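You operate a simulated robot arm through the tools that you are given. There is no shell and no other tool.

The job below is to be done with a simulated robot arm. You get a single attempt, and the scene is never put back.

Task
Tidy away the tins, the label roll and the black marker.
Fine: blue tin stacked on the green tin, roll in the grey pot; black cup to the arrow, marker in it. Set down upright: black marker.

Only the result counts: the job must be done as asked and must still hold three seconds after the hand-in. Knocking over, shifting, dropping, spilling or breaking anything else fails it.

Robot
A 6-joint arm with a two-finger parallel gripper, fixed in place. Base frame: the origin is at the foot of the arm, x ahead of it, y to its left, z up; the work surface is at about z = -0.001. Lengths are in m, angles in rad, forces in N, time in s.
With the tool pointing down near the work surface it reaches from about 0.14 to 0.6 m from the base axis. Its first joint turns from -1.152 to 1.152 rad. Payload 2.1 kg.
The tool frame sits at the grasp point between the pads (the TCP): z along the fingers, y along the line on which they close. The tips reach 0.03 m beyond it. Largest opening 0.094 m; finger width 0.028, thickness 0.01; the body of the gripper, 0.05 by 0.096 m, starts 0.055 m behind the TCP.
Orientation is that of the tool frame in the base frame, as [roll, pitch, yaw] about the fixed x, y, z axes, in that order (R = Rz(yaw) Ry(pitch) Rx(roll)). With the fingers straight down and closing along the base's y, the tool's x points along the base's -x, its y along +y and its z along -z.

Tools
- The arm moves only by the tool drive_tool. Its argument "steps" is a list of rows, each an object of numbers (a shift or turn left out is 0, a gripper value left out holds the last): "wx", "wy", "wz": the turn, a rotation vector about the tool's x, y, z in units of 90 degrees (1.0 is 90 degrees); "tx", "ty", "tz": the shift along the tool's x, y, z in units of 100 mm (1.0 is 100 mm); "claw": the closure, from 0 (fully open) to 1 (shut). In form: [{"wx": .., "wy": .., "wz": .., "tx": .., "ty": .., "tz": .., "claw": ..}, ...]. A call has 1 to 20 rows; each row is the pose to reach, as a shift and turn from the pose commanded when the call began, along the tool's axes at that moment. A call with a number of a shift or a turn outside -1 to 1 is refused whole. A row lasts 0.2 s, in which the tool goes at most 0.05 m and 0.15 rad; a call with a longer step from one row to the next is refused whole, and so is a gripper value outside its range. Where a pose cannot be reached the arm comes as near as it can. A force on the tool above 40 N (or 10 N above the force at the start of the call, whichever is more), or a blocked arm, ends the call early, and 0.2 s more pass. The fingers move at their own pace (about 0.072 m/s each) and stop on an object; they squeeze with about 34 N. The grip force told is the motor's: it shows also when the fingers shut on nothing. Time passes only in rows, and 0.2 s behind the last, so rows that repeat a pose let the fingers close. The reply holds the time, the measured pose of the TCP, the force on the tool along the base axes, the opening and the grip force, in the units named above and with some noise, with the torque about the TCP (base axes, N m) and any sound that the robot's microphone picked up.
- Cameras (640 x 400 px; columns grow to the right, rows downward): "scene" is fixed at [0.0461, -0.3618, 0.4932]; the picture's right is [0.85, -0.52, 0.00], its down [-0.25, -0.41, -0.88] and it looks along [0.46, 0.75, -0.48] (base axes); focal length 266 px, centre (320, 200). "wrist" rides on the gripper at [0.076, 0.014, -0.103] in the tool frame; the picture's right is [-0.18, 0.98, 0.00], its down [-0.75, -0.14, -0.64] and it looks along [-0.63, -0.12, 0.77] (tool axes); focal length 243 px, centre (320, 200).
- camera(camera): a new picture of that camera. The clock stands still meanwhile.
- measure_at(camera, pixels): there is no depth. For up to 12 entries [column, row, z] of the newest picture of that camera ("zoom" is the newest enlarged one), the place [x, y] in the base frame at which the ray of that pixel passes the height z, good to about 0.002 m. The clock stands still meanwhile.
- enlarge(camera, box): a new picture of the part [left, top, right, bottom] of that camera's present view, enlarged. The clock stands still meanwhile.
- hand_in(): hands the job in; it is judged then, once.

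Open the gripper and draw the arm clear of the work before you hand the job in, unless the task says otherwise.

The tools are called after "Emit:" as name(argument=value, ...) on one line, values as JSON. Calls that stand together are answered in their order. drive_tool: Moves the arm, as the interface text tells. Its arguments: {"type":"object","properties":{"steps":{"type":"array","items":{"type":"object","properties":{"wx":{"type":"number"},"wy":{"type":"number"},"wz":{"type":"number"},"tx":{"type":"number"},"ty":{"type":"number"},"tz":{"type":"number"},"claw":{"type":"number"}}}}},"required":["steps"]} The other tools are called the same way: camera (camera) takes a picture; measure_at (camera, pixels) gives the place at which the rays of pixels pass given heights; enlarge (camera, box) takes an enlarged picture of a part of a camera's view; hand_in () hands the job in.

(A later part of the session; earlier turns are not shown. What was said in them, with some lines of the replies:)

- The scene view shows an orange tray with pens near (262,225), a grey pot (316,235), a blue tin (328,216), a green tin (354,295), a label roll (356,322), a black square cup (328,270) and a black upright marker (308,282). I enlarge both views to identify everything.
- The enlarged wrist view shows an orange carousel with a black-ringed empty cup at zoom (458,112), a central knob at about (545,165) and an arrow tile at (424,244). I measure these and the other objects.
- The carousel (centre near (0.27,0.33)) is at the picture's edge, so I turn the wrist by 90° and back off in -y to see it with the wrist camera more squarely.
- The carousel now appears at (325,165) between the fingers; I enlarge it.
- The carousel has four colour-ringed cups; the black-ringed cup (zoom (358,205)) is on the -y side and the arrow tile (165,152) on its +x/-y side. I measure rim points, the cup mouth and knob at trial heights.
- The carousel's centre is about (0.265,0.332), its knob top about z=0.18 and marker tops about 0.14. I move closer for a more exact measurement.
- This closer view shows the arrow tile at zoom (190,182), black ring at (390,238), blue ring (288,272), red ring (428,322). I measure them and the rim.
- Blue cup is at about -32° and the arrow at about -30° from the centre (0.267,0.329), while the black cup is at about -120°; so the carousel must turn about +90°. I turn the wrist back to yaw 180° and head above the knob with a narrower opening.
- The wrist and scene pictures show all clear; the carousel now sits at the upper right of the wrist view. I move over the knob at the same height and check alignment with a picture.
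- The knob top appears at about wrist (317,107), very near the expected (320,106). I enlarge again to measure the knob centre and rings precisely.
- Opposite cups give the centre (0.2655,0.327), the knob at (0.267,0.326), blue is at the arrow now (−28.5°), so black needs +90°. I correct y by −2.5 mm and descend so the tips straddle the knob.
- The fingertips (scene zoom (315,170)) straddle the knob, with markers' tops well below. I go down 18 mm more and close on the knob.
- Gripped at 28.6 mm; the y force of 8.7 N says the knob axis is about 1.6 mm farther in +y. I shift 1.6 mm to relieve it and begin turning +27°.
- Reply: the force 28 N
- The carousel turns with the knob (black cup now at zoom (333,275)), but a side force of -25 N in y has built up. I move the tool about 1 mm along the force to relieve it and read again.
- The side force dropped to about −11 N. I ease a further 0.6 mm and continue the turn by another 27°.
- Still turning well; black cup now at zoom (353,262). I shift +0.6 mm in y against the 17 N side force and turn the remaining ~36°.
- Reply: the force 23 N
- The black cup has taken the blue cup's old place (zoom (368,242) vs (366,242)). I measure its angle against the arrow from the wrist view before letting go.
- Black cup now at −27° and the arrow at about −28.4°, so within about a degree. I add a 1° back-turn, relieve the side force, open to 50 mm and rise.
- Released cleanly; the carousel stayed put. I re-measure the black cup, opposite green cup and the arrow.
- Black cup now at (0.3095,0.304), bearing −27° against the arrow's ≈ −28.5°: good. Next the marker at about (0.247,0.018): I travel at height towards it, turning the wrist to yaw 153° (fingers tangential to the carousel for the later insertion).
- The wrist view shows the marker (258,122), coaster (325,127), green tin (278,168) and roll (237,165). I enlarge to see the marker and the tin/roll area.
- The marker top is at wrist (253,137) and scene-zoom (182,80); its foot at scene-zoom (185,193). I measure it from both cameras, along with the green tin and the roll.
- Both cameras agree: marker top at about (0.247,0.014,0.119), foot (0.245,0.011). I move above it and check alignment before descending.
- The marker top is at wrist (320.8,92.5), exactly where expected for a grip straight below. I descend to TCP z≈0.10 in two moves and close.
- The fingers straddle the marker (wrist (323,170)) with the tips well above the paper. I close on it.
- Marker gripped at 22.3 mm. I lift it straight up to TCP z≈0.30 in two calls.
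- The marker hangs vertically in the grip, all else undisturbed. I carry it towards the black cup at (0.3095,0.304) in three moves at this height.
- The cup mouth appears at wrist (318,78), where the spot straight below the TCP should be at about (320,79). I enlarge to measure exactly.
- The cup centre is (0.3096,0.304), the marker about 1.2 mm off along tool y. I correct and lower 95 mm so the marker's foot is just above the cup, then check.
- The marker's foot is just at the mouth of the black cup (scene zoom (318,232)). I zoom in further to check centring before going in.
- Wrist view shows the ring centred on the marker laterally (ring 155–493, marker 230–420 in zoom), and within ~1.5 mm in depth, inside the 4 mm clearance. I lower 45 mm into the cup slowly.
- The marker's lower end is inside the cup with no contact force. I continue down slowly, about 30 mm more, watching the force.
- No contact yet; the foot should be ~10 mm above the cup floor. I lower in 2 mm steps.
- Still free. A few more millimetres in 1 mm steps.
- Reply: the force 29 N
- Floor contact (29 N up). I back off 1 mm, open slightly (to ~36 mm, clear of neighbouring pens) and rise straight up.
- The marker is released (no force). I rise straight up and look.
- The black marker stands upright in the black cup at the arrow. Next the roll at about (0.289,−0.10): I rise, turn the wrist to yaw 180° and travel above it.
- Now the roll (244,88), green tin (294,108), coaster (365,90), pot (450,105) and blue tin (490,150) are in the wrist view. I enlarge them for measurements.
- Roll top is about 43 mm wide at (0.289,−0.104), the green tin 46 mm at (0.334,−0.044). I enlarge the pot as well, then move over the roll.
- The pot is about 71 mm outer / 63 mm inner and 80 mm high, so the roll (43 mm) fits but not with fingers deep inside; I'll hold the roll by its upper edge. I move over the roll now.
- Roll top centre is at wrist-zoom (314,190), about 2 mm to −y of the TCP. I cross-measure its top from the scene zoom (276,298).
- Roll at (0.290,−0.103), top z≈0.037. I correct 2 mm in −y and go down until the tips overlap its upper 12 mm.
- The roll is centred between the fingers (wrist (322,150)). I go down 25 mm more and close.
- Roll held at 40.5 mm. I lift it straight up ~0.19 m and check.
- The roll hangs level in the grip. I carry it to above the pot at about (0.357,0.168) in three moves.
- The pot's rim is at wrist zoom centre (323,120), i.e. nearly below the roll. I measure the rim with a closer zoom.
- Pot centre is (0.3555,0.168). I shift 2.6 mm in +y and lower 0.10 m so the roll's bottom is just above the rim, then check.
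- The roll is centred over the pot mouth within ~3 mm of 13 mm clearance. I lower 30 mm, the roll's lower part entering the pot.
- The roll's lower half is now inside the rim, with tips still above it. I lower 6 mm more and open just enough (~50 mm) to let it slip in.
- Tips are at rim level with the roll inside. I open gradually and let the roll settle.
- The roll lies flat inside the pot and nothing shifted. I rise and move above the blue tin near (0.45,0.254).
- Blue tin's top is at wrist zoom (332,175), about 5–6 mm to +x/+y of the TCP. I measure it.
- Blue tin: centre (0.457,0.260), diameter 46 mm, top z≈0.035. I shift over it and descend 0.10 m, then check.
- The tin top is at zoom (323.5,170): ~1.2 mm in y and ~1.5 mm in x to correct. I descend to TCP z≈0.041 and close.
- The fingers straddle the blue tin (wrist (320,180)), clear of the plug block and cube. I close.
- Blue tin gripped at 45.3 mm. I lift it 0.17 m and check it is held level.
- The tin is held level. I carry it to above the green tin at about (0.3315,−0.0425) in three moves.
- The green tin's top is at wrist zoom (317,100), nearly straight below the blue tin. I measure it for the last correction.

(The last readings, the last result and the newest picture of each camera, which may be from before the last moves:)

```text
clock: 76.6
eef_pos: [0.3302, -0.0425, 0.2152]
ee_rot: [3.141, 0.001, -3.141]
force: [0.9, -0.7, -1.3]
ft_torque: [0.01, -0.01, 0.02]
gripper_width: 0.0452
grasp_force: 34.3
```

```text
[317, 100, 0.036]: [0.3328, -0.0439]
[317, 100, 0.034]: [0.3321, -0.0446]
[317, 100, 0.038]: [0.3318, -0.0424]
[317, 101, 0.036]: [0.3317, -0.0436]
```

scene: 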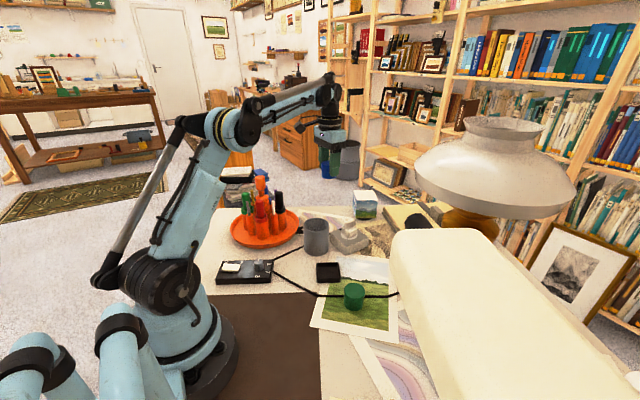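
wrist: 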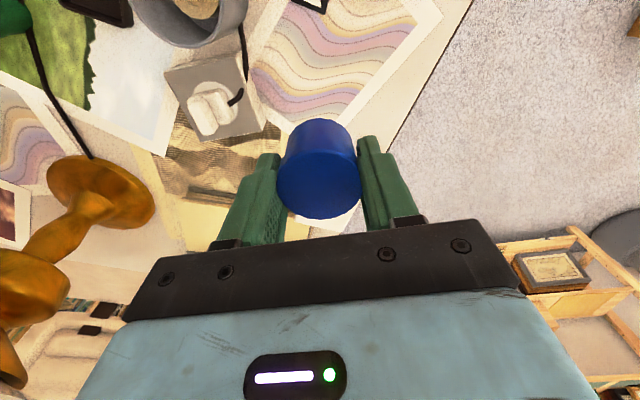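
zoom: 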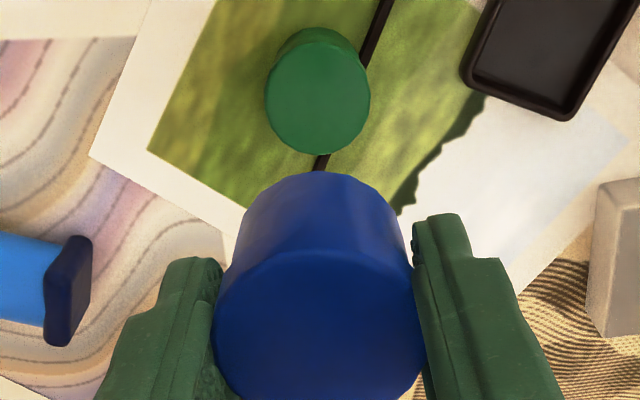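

Green tin at (0.332,−0.0436). I correct by −1.4 mm in y and lower 0.10 m, leaving ~4 cm gap, and check alignment.

Emit:
drive_tool(steps=[{"tx": -0.005, "ty": -0.014, "claw": 0.8}, {"tx": -0.005, "ty": -0.014, "tz": 0.25}, {"tx": -0.005, "ty": -0.014, "tz": 0.5}, {"tx": -0.005, "ty": -0.014, "tz": 0.75}, {"tx": -0.005, "ty": -0.014, "tz": 1.0}, {"tx": -0.005, "ty": -0.014, "tz": 1.0}])

Emit:
enlarge(camera="scene", box=[310, 220, 400, 320])

Emit:
enlarge(camera="wrist", box=[240, 80, 400, 210])

```text
clock: 78.0
eef_pos: [0.332, -0.0411, 0.1133]
ee_rot: [3.139, 0.002, 3.141]
force: [0.9, 0.3, -0.6]
ft_torque: [0.01, 0.02, 0.01]
gripper_width: 0.0455
grasp_force: 33.8
```

```text
4.00 times, centred on (355, 270) of scene
```

zoom: 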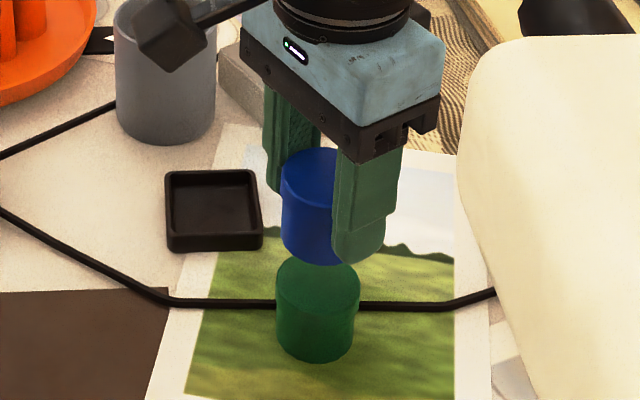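

```text
3.08 times, centred on (320, 145) of wrist
```

zoom: 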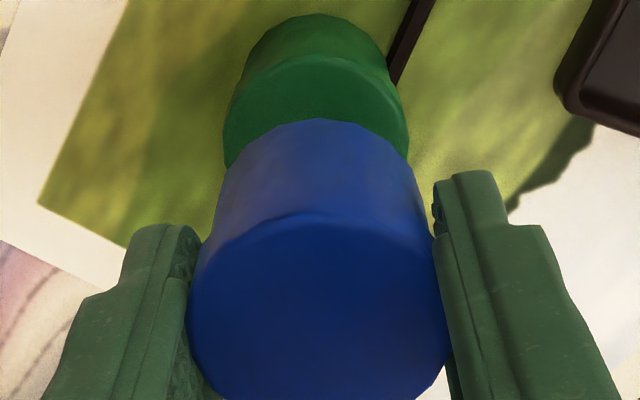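

Blue is within ~2 mm of the green tin's axis. I shift −1.8 mm in x, −0.8 mm in y and lower 25 mm to check again close up.

Emit:
drive_tool(steps=[{"tx": 0.018, "ty": -0.008, "claw": 0.8}, {"tx": 0.018, "ty": -0.008, "tz": 0.1}, {"tx": 0.018, "ty": -0.008, "tz": 0.2}, {"tx": 0.018, "ty": -0.008, "tz": 0.25}, {"tx": 0.018, "ty": -0.008, "tz": 0.25}])

Emit:
enlarge(camera="scene", box=[330, 250, 380, 315])

Emit:
enlarge(camera="wrist", box=[260, 90, 380, 210])

```text
clock: 79.2
eef_pos: [0.3298, -0.0432, 0.0893]
ee_rot: [3.141, 0.001, -3.139]
force: [0.3, -0.2, -0.4]
ft_torque: [0.0, 0.02, 0.0]
gripper_width: 0.0453
grasp_force: 34.2
```

```text
6.15 times, centred on (355, 282) of scene
```

zoom: 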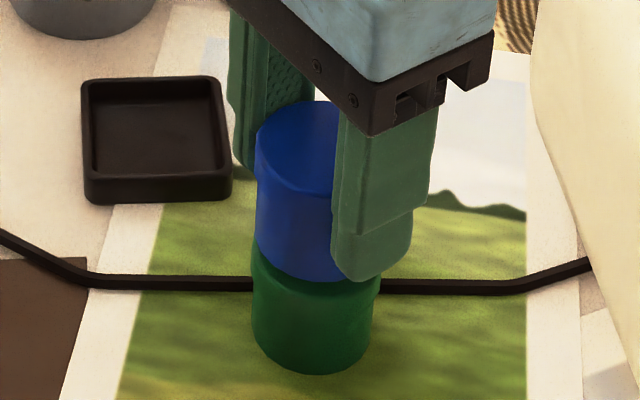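

```text
3.33 times, centred on (320, 150) of wrist
```

zoom: 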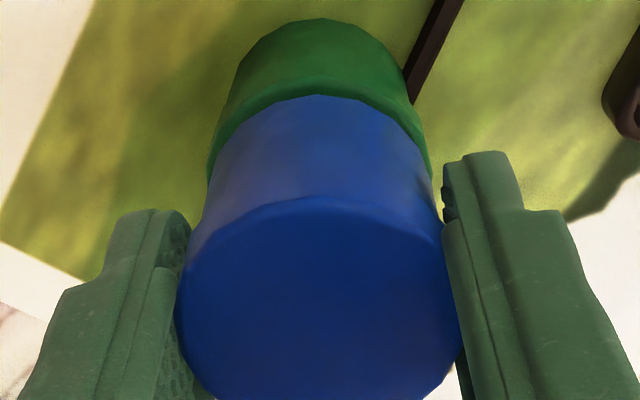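

Blue and green are aligned within ~1 mm in both views. I lower 9 mm, then by 1 mm steps until contact.

Emit:
drive_tool(steps=[{"tz": 0.03, "claw": 0.8}, {"tz": 0.06}, {"tz": 0.09}, {"tz": 0.09}])

Emit:
drive_tool(steps=[{"tz": 0.01, "claw": 0.8}, {"tz": 0.02}, {"tz": 0.03}])

```text
clock: 80.2
eef_pos: [0.3303, -0.0422, 0.0791]
ee_rot: [3.14, 0.003, 3.141]
force: [-0.1, 1.5, 27.6]
ft_torque: [0.04, -0.02, -0.01]
gripper_width: 0.0452
grasp_force: 34.0
```

```text
clock: 81.0
eef_pos: [0.3307, -0.0418, 0.0762]
ee_rot: [3.139, 0.002, -3.141]
force: [-2.0, 0.1, 28.4]
ft_torque: [0.01, 0.01, -0.05]
gripper_width: 0.0457
grasp_force: 33.5
```

Contact was made (28 N) and the blue tin sits on the green one. I ease up 1 mm, then open gently.

Emit:
drive_tool(steps=[{"tz": -0.01, "claw": 0.8}, {"tz": -0.01, "claw": 0.51}, {"tz": -0.01, "claw": 0.48}, {"tz": -0.01, "claw": 0.44}, {"tz": -0.01, "claw": 0.4}, {"tz": -0.01, "claw": 0.35}, {"tz": -0.01, "claw": 0.35}])

Emit:
enlarge(camera="scene", box=[330, 250, 380, 315])

Emit:
enlarge(camera="wrist", box=[240, 80, 400, 220])

```text
clock: 82.6
eef_pos: [0.3304, -0.0417, 0.0763]
ee_rot: [3.139, 0.001, -3.141]
force: [-0.4, 1.1, 0.5]
ft_torque: [-0.01, 0.03, -0.02]
gripper_width: 0.0611
grasp_force: 0.0
```

```text
6.15 times, centred on (355, 282) of scene
```

zoom: 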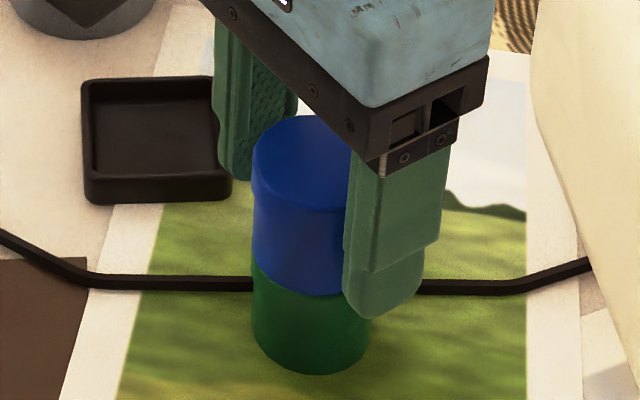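

```text
2.86 times, centred on (320, 150) of wrist
```

zoom: 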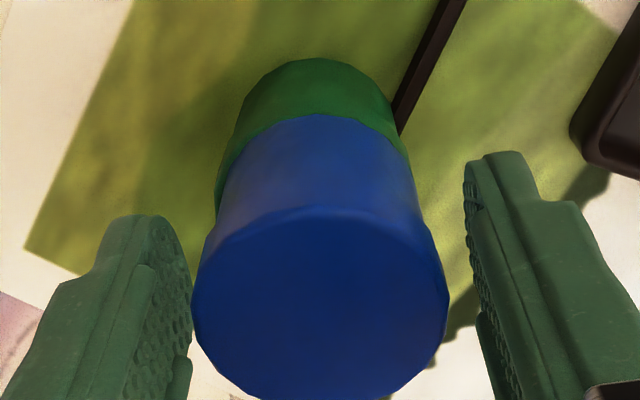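

The blue tin stands squarely on the green tin, fingers clear on both sides. I rise straight up and look at everything.

Emit:
drive_tool(steps=[{"tz": -0.1, "claw": 0.35}, {"tz": -0.25}, {"tz": -0.45}, {"tz": -0.7}, {"tz": -1.0}, {"tz": -1.0}])

Emit:
drive_tool(steps=[{"tz": -0.25, "claw": 0.2}, {"tz": -0.5, "tx": 0.1}, {"tz": -0.75, "tx": 0.2}, {"tz": -1.0, "tx": 0.3}, {"tz": -1.0, "tx": 0.4}])

Emit:
camera(camera="scene")

Emit:
camera(camera="wrist")

```text
clock: 84.0
eef_pos: [0.3298, -0.0415, 0.1783]
ee_rot: [3.14, 0.003, -3.141]
force: [0.4, -1.3, 0.5]
ft_torque: [-0.02, 0.04, 0.01]
gripper_width: 0.0608
grasp_force: 0.1
```

```text
clock: 85.2
eef_pos: [0.2886, -0.0432, 0.2766]
ee_rot: [3.141, 0.001, -3.141]
force: [-0.8, 0.2, 0.3]
ft_torque: [0.02, -0.01, 0.01]
gripper_width: 0.0751
grasp_force: 0.1
```

```text
taken
```

scene: 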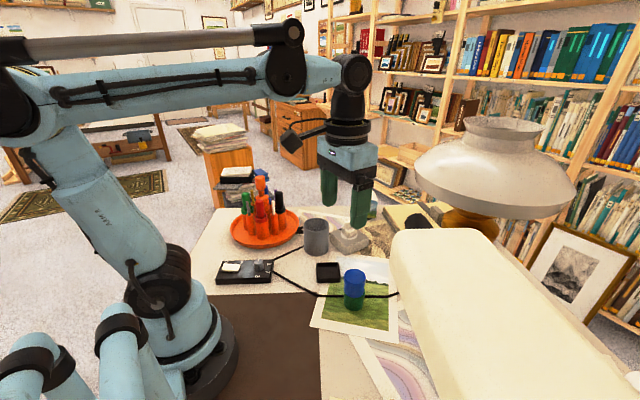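

```text
taken
```

wrist: 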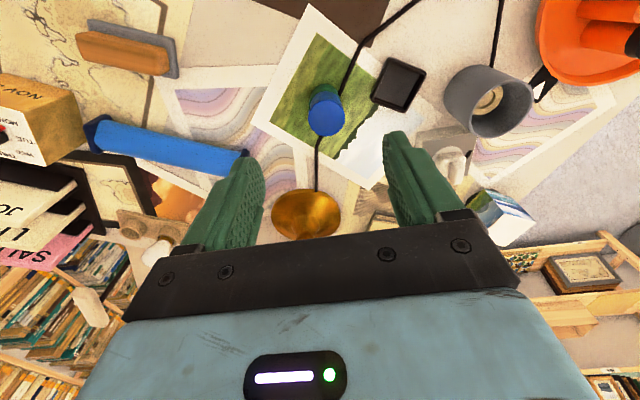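

All objects appear placed. I enlarge the scene to verify the carousel and the stack.

Emit:
enlarge(camera="scene", box=[225, 170, 345, 255])

Emit:
enlarge(camera="scene", box=[290, 215, 410, 330])

```text
4.71 times, centred on (285, 212) of scene
```

zoom: 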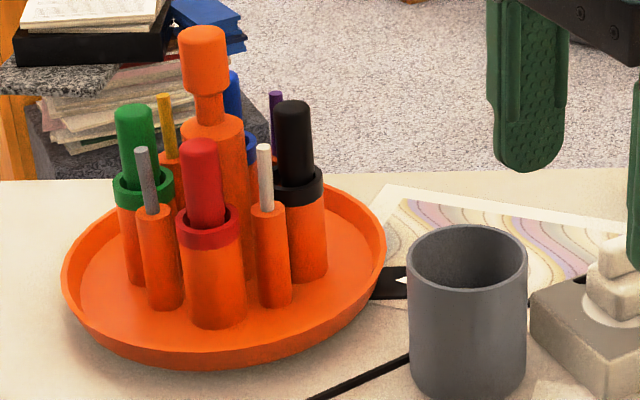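

```text
3.48 times, centred on (350, 272) of scene
```

zoom: 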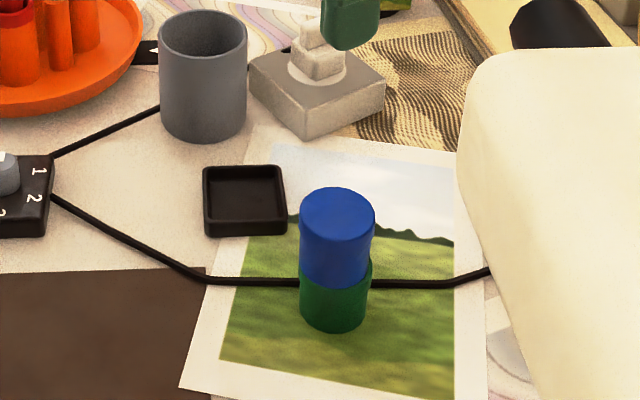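

Everything is in place. I retreat towards the start pose (0.23,0.18,0.40), well clear, and recheck the cup-to-arrow bearing from the wrist camera.

Emit:
drive_tool(steps=[{"tz": -0.25, "tx": 0.1, "claw": 0.0}, {"tz": -0.5, "tx": 0.2}, {"tz": -0.75, "tx": 0.4}, {"tz": -1.0, "tx": 0.6}, {"tz": -1.0, "tx": 0.6}])

Emit:
drive_tool(steps=[{"ty": 0.25, "claw": 0.0}, {"ty": 0.5}, {"ty": 0.75}, {"ty": 1.0}])

Emit:
drive_tool(steps=[{"ty": 0.25, "claw": 0.0}, {"ty": 0.5}, {"ty": 0.75}, {"ty": 1.0}, {"ty": 1.0}])

Emit:
enlarge(camera="wrist", box=[280, 0, 480, 150])

Emit:
camera(camera="scene")

```text
clock: 86.4
eef_pos: [0.2282, -0.0447, 0.378]
ee_rot: [3.141, 0.001, 3.14]
force: [-0.2, -1.3, -0.6]
ft_torque: [0.02, 0.01, -0.01]
gripper_width: 0.0937
grasp_force: 0.1
```

```text
clock: 87.4
eef_pos: [0.2325, 0.0578, 0.3774]
ee_rot: [3.14, 0.003, 3.141]
force: [0.2, 0.3, 0.5]
ft_torque: [0.0, 0.03, -0.02]
gripper_width: 0.0938
grasp_force: 0.1
```

```text
clock: 88.6
eef_pos: [0.2307, 0.1566, 0.3787]
ee_rot: [3.139, 0.001, 3.14]
force: [-0.3, 0.6, 0.5]
ft_torque: [-0.02, 0.0, 0.03]
gripper_width: 0.0939
grasp_force: 0.0
```

```text
2.67 times, centred on (380, 75) of wrist
```

zoom: 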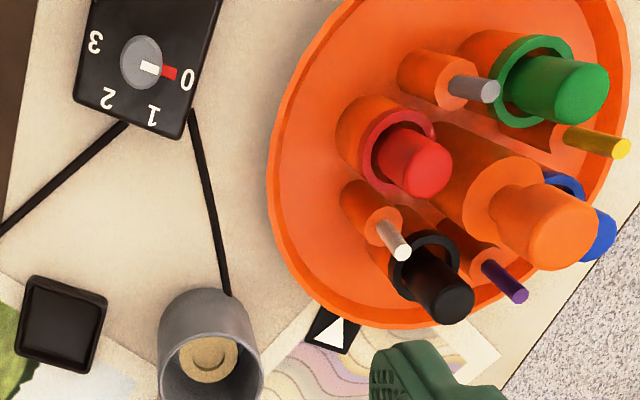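

```text
taken
```

scene: 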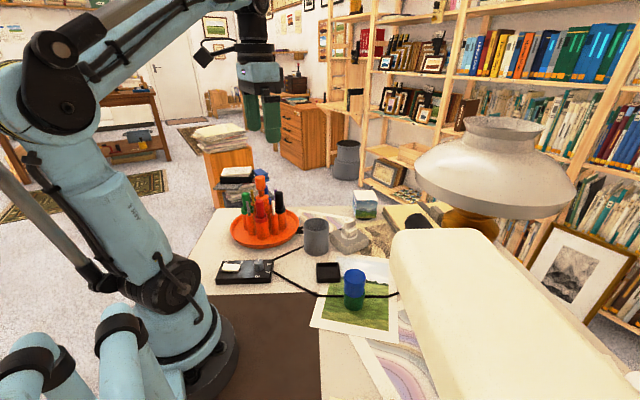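

I measure black and green ring centres and the arrow tip in this zoom to confirm the bearing.

Emit:
measure_at(camera="zoom", pixels=[[424, 265, 0.078], [533, 83, 0.078], [397, 153, 0.078], [335, 318, 0.0], [331, 346, 0.0], [453, 303, 0.138], [580, 92, 0.138], [425, 168, 0.138]])

```text
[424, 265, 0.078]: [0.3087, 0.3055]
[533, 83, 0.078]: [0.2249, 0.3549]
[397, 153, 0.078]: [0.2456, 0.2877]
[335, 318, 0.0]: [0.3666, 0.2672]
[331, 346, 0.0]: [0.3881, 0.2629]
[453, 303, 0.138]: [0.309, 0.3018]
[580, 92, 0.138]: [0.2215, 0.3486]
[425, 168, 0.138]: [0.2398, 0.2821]
```

The black cup bears −28° to −30° and the arrow −28° to −31°: aligned. The marker stands in it, the roll is in the pot, the blue tin sits on the green one, the gripper is open and clear, so I hand in.

Emit:
hand_in()

```text
The job is handed in.
```

The job is finished and handed in. I don't have the verdict; this is what my last camera checks showed:

- **Black cup and marker:** I turned the orange carousel about 90° by its knob. The black-ringed cup now lines up with the arrow to within about 2°. The black marker stands upright in it.
- **Label roll:** It lies flat inside the grey pot. The fingers could not fit inside the pot with the roll, so I let it fall the last 4 cm or so. The pot did not move.
- **Tins:** The blue tin stands squarely on the green tin. My last lowering step pushed the blue tin down with about 28 N, but the stack stayed aligned and was still standing in the final picture.

I saw nothing else knocked over or shifted. The gripper was open and clear of the work when I handed in.
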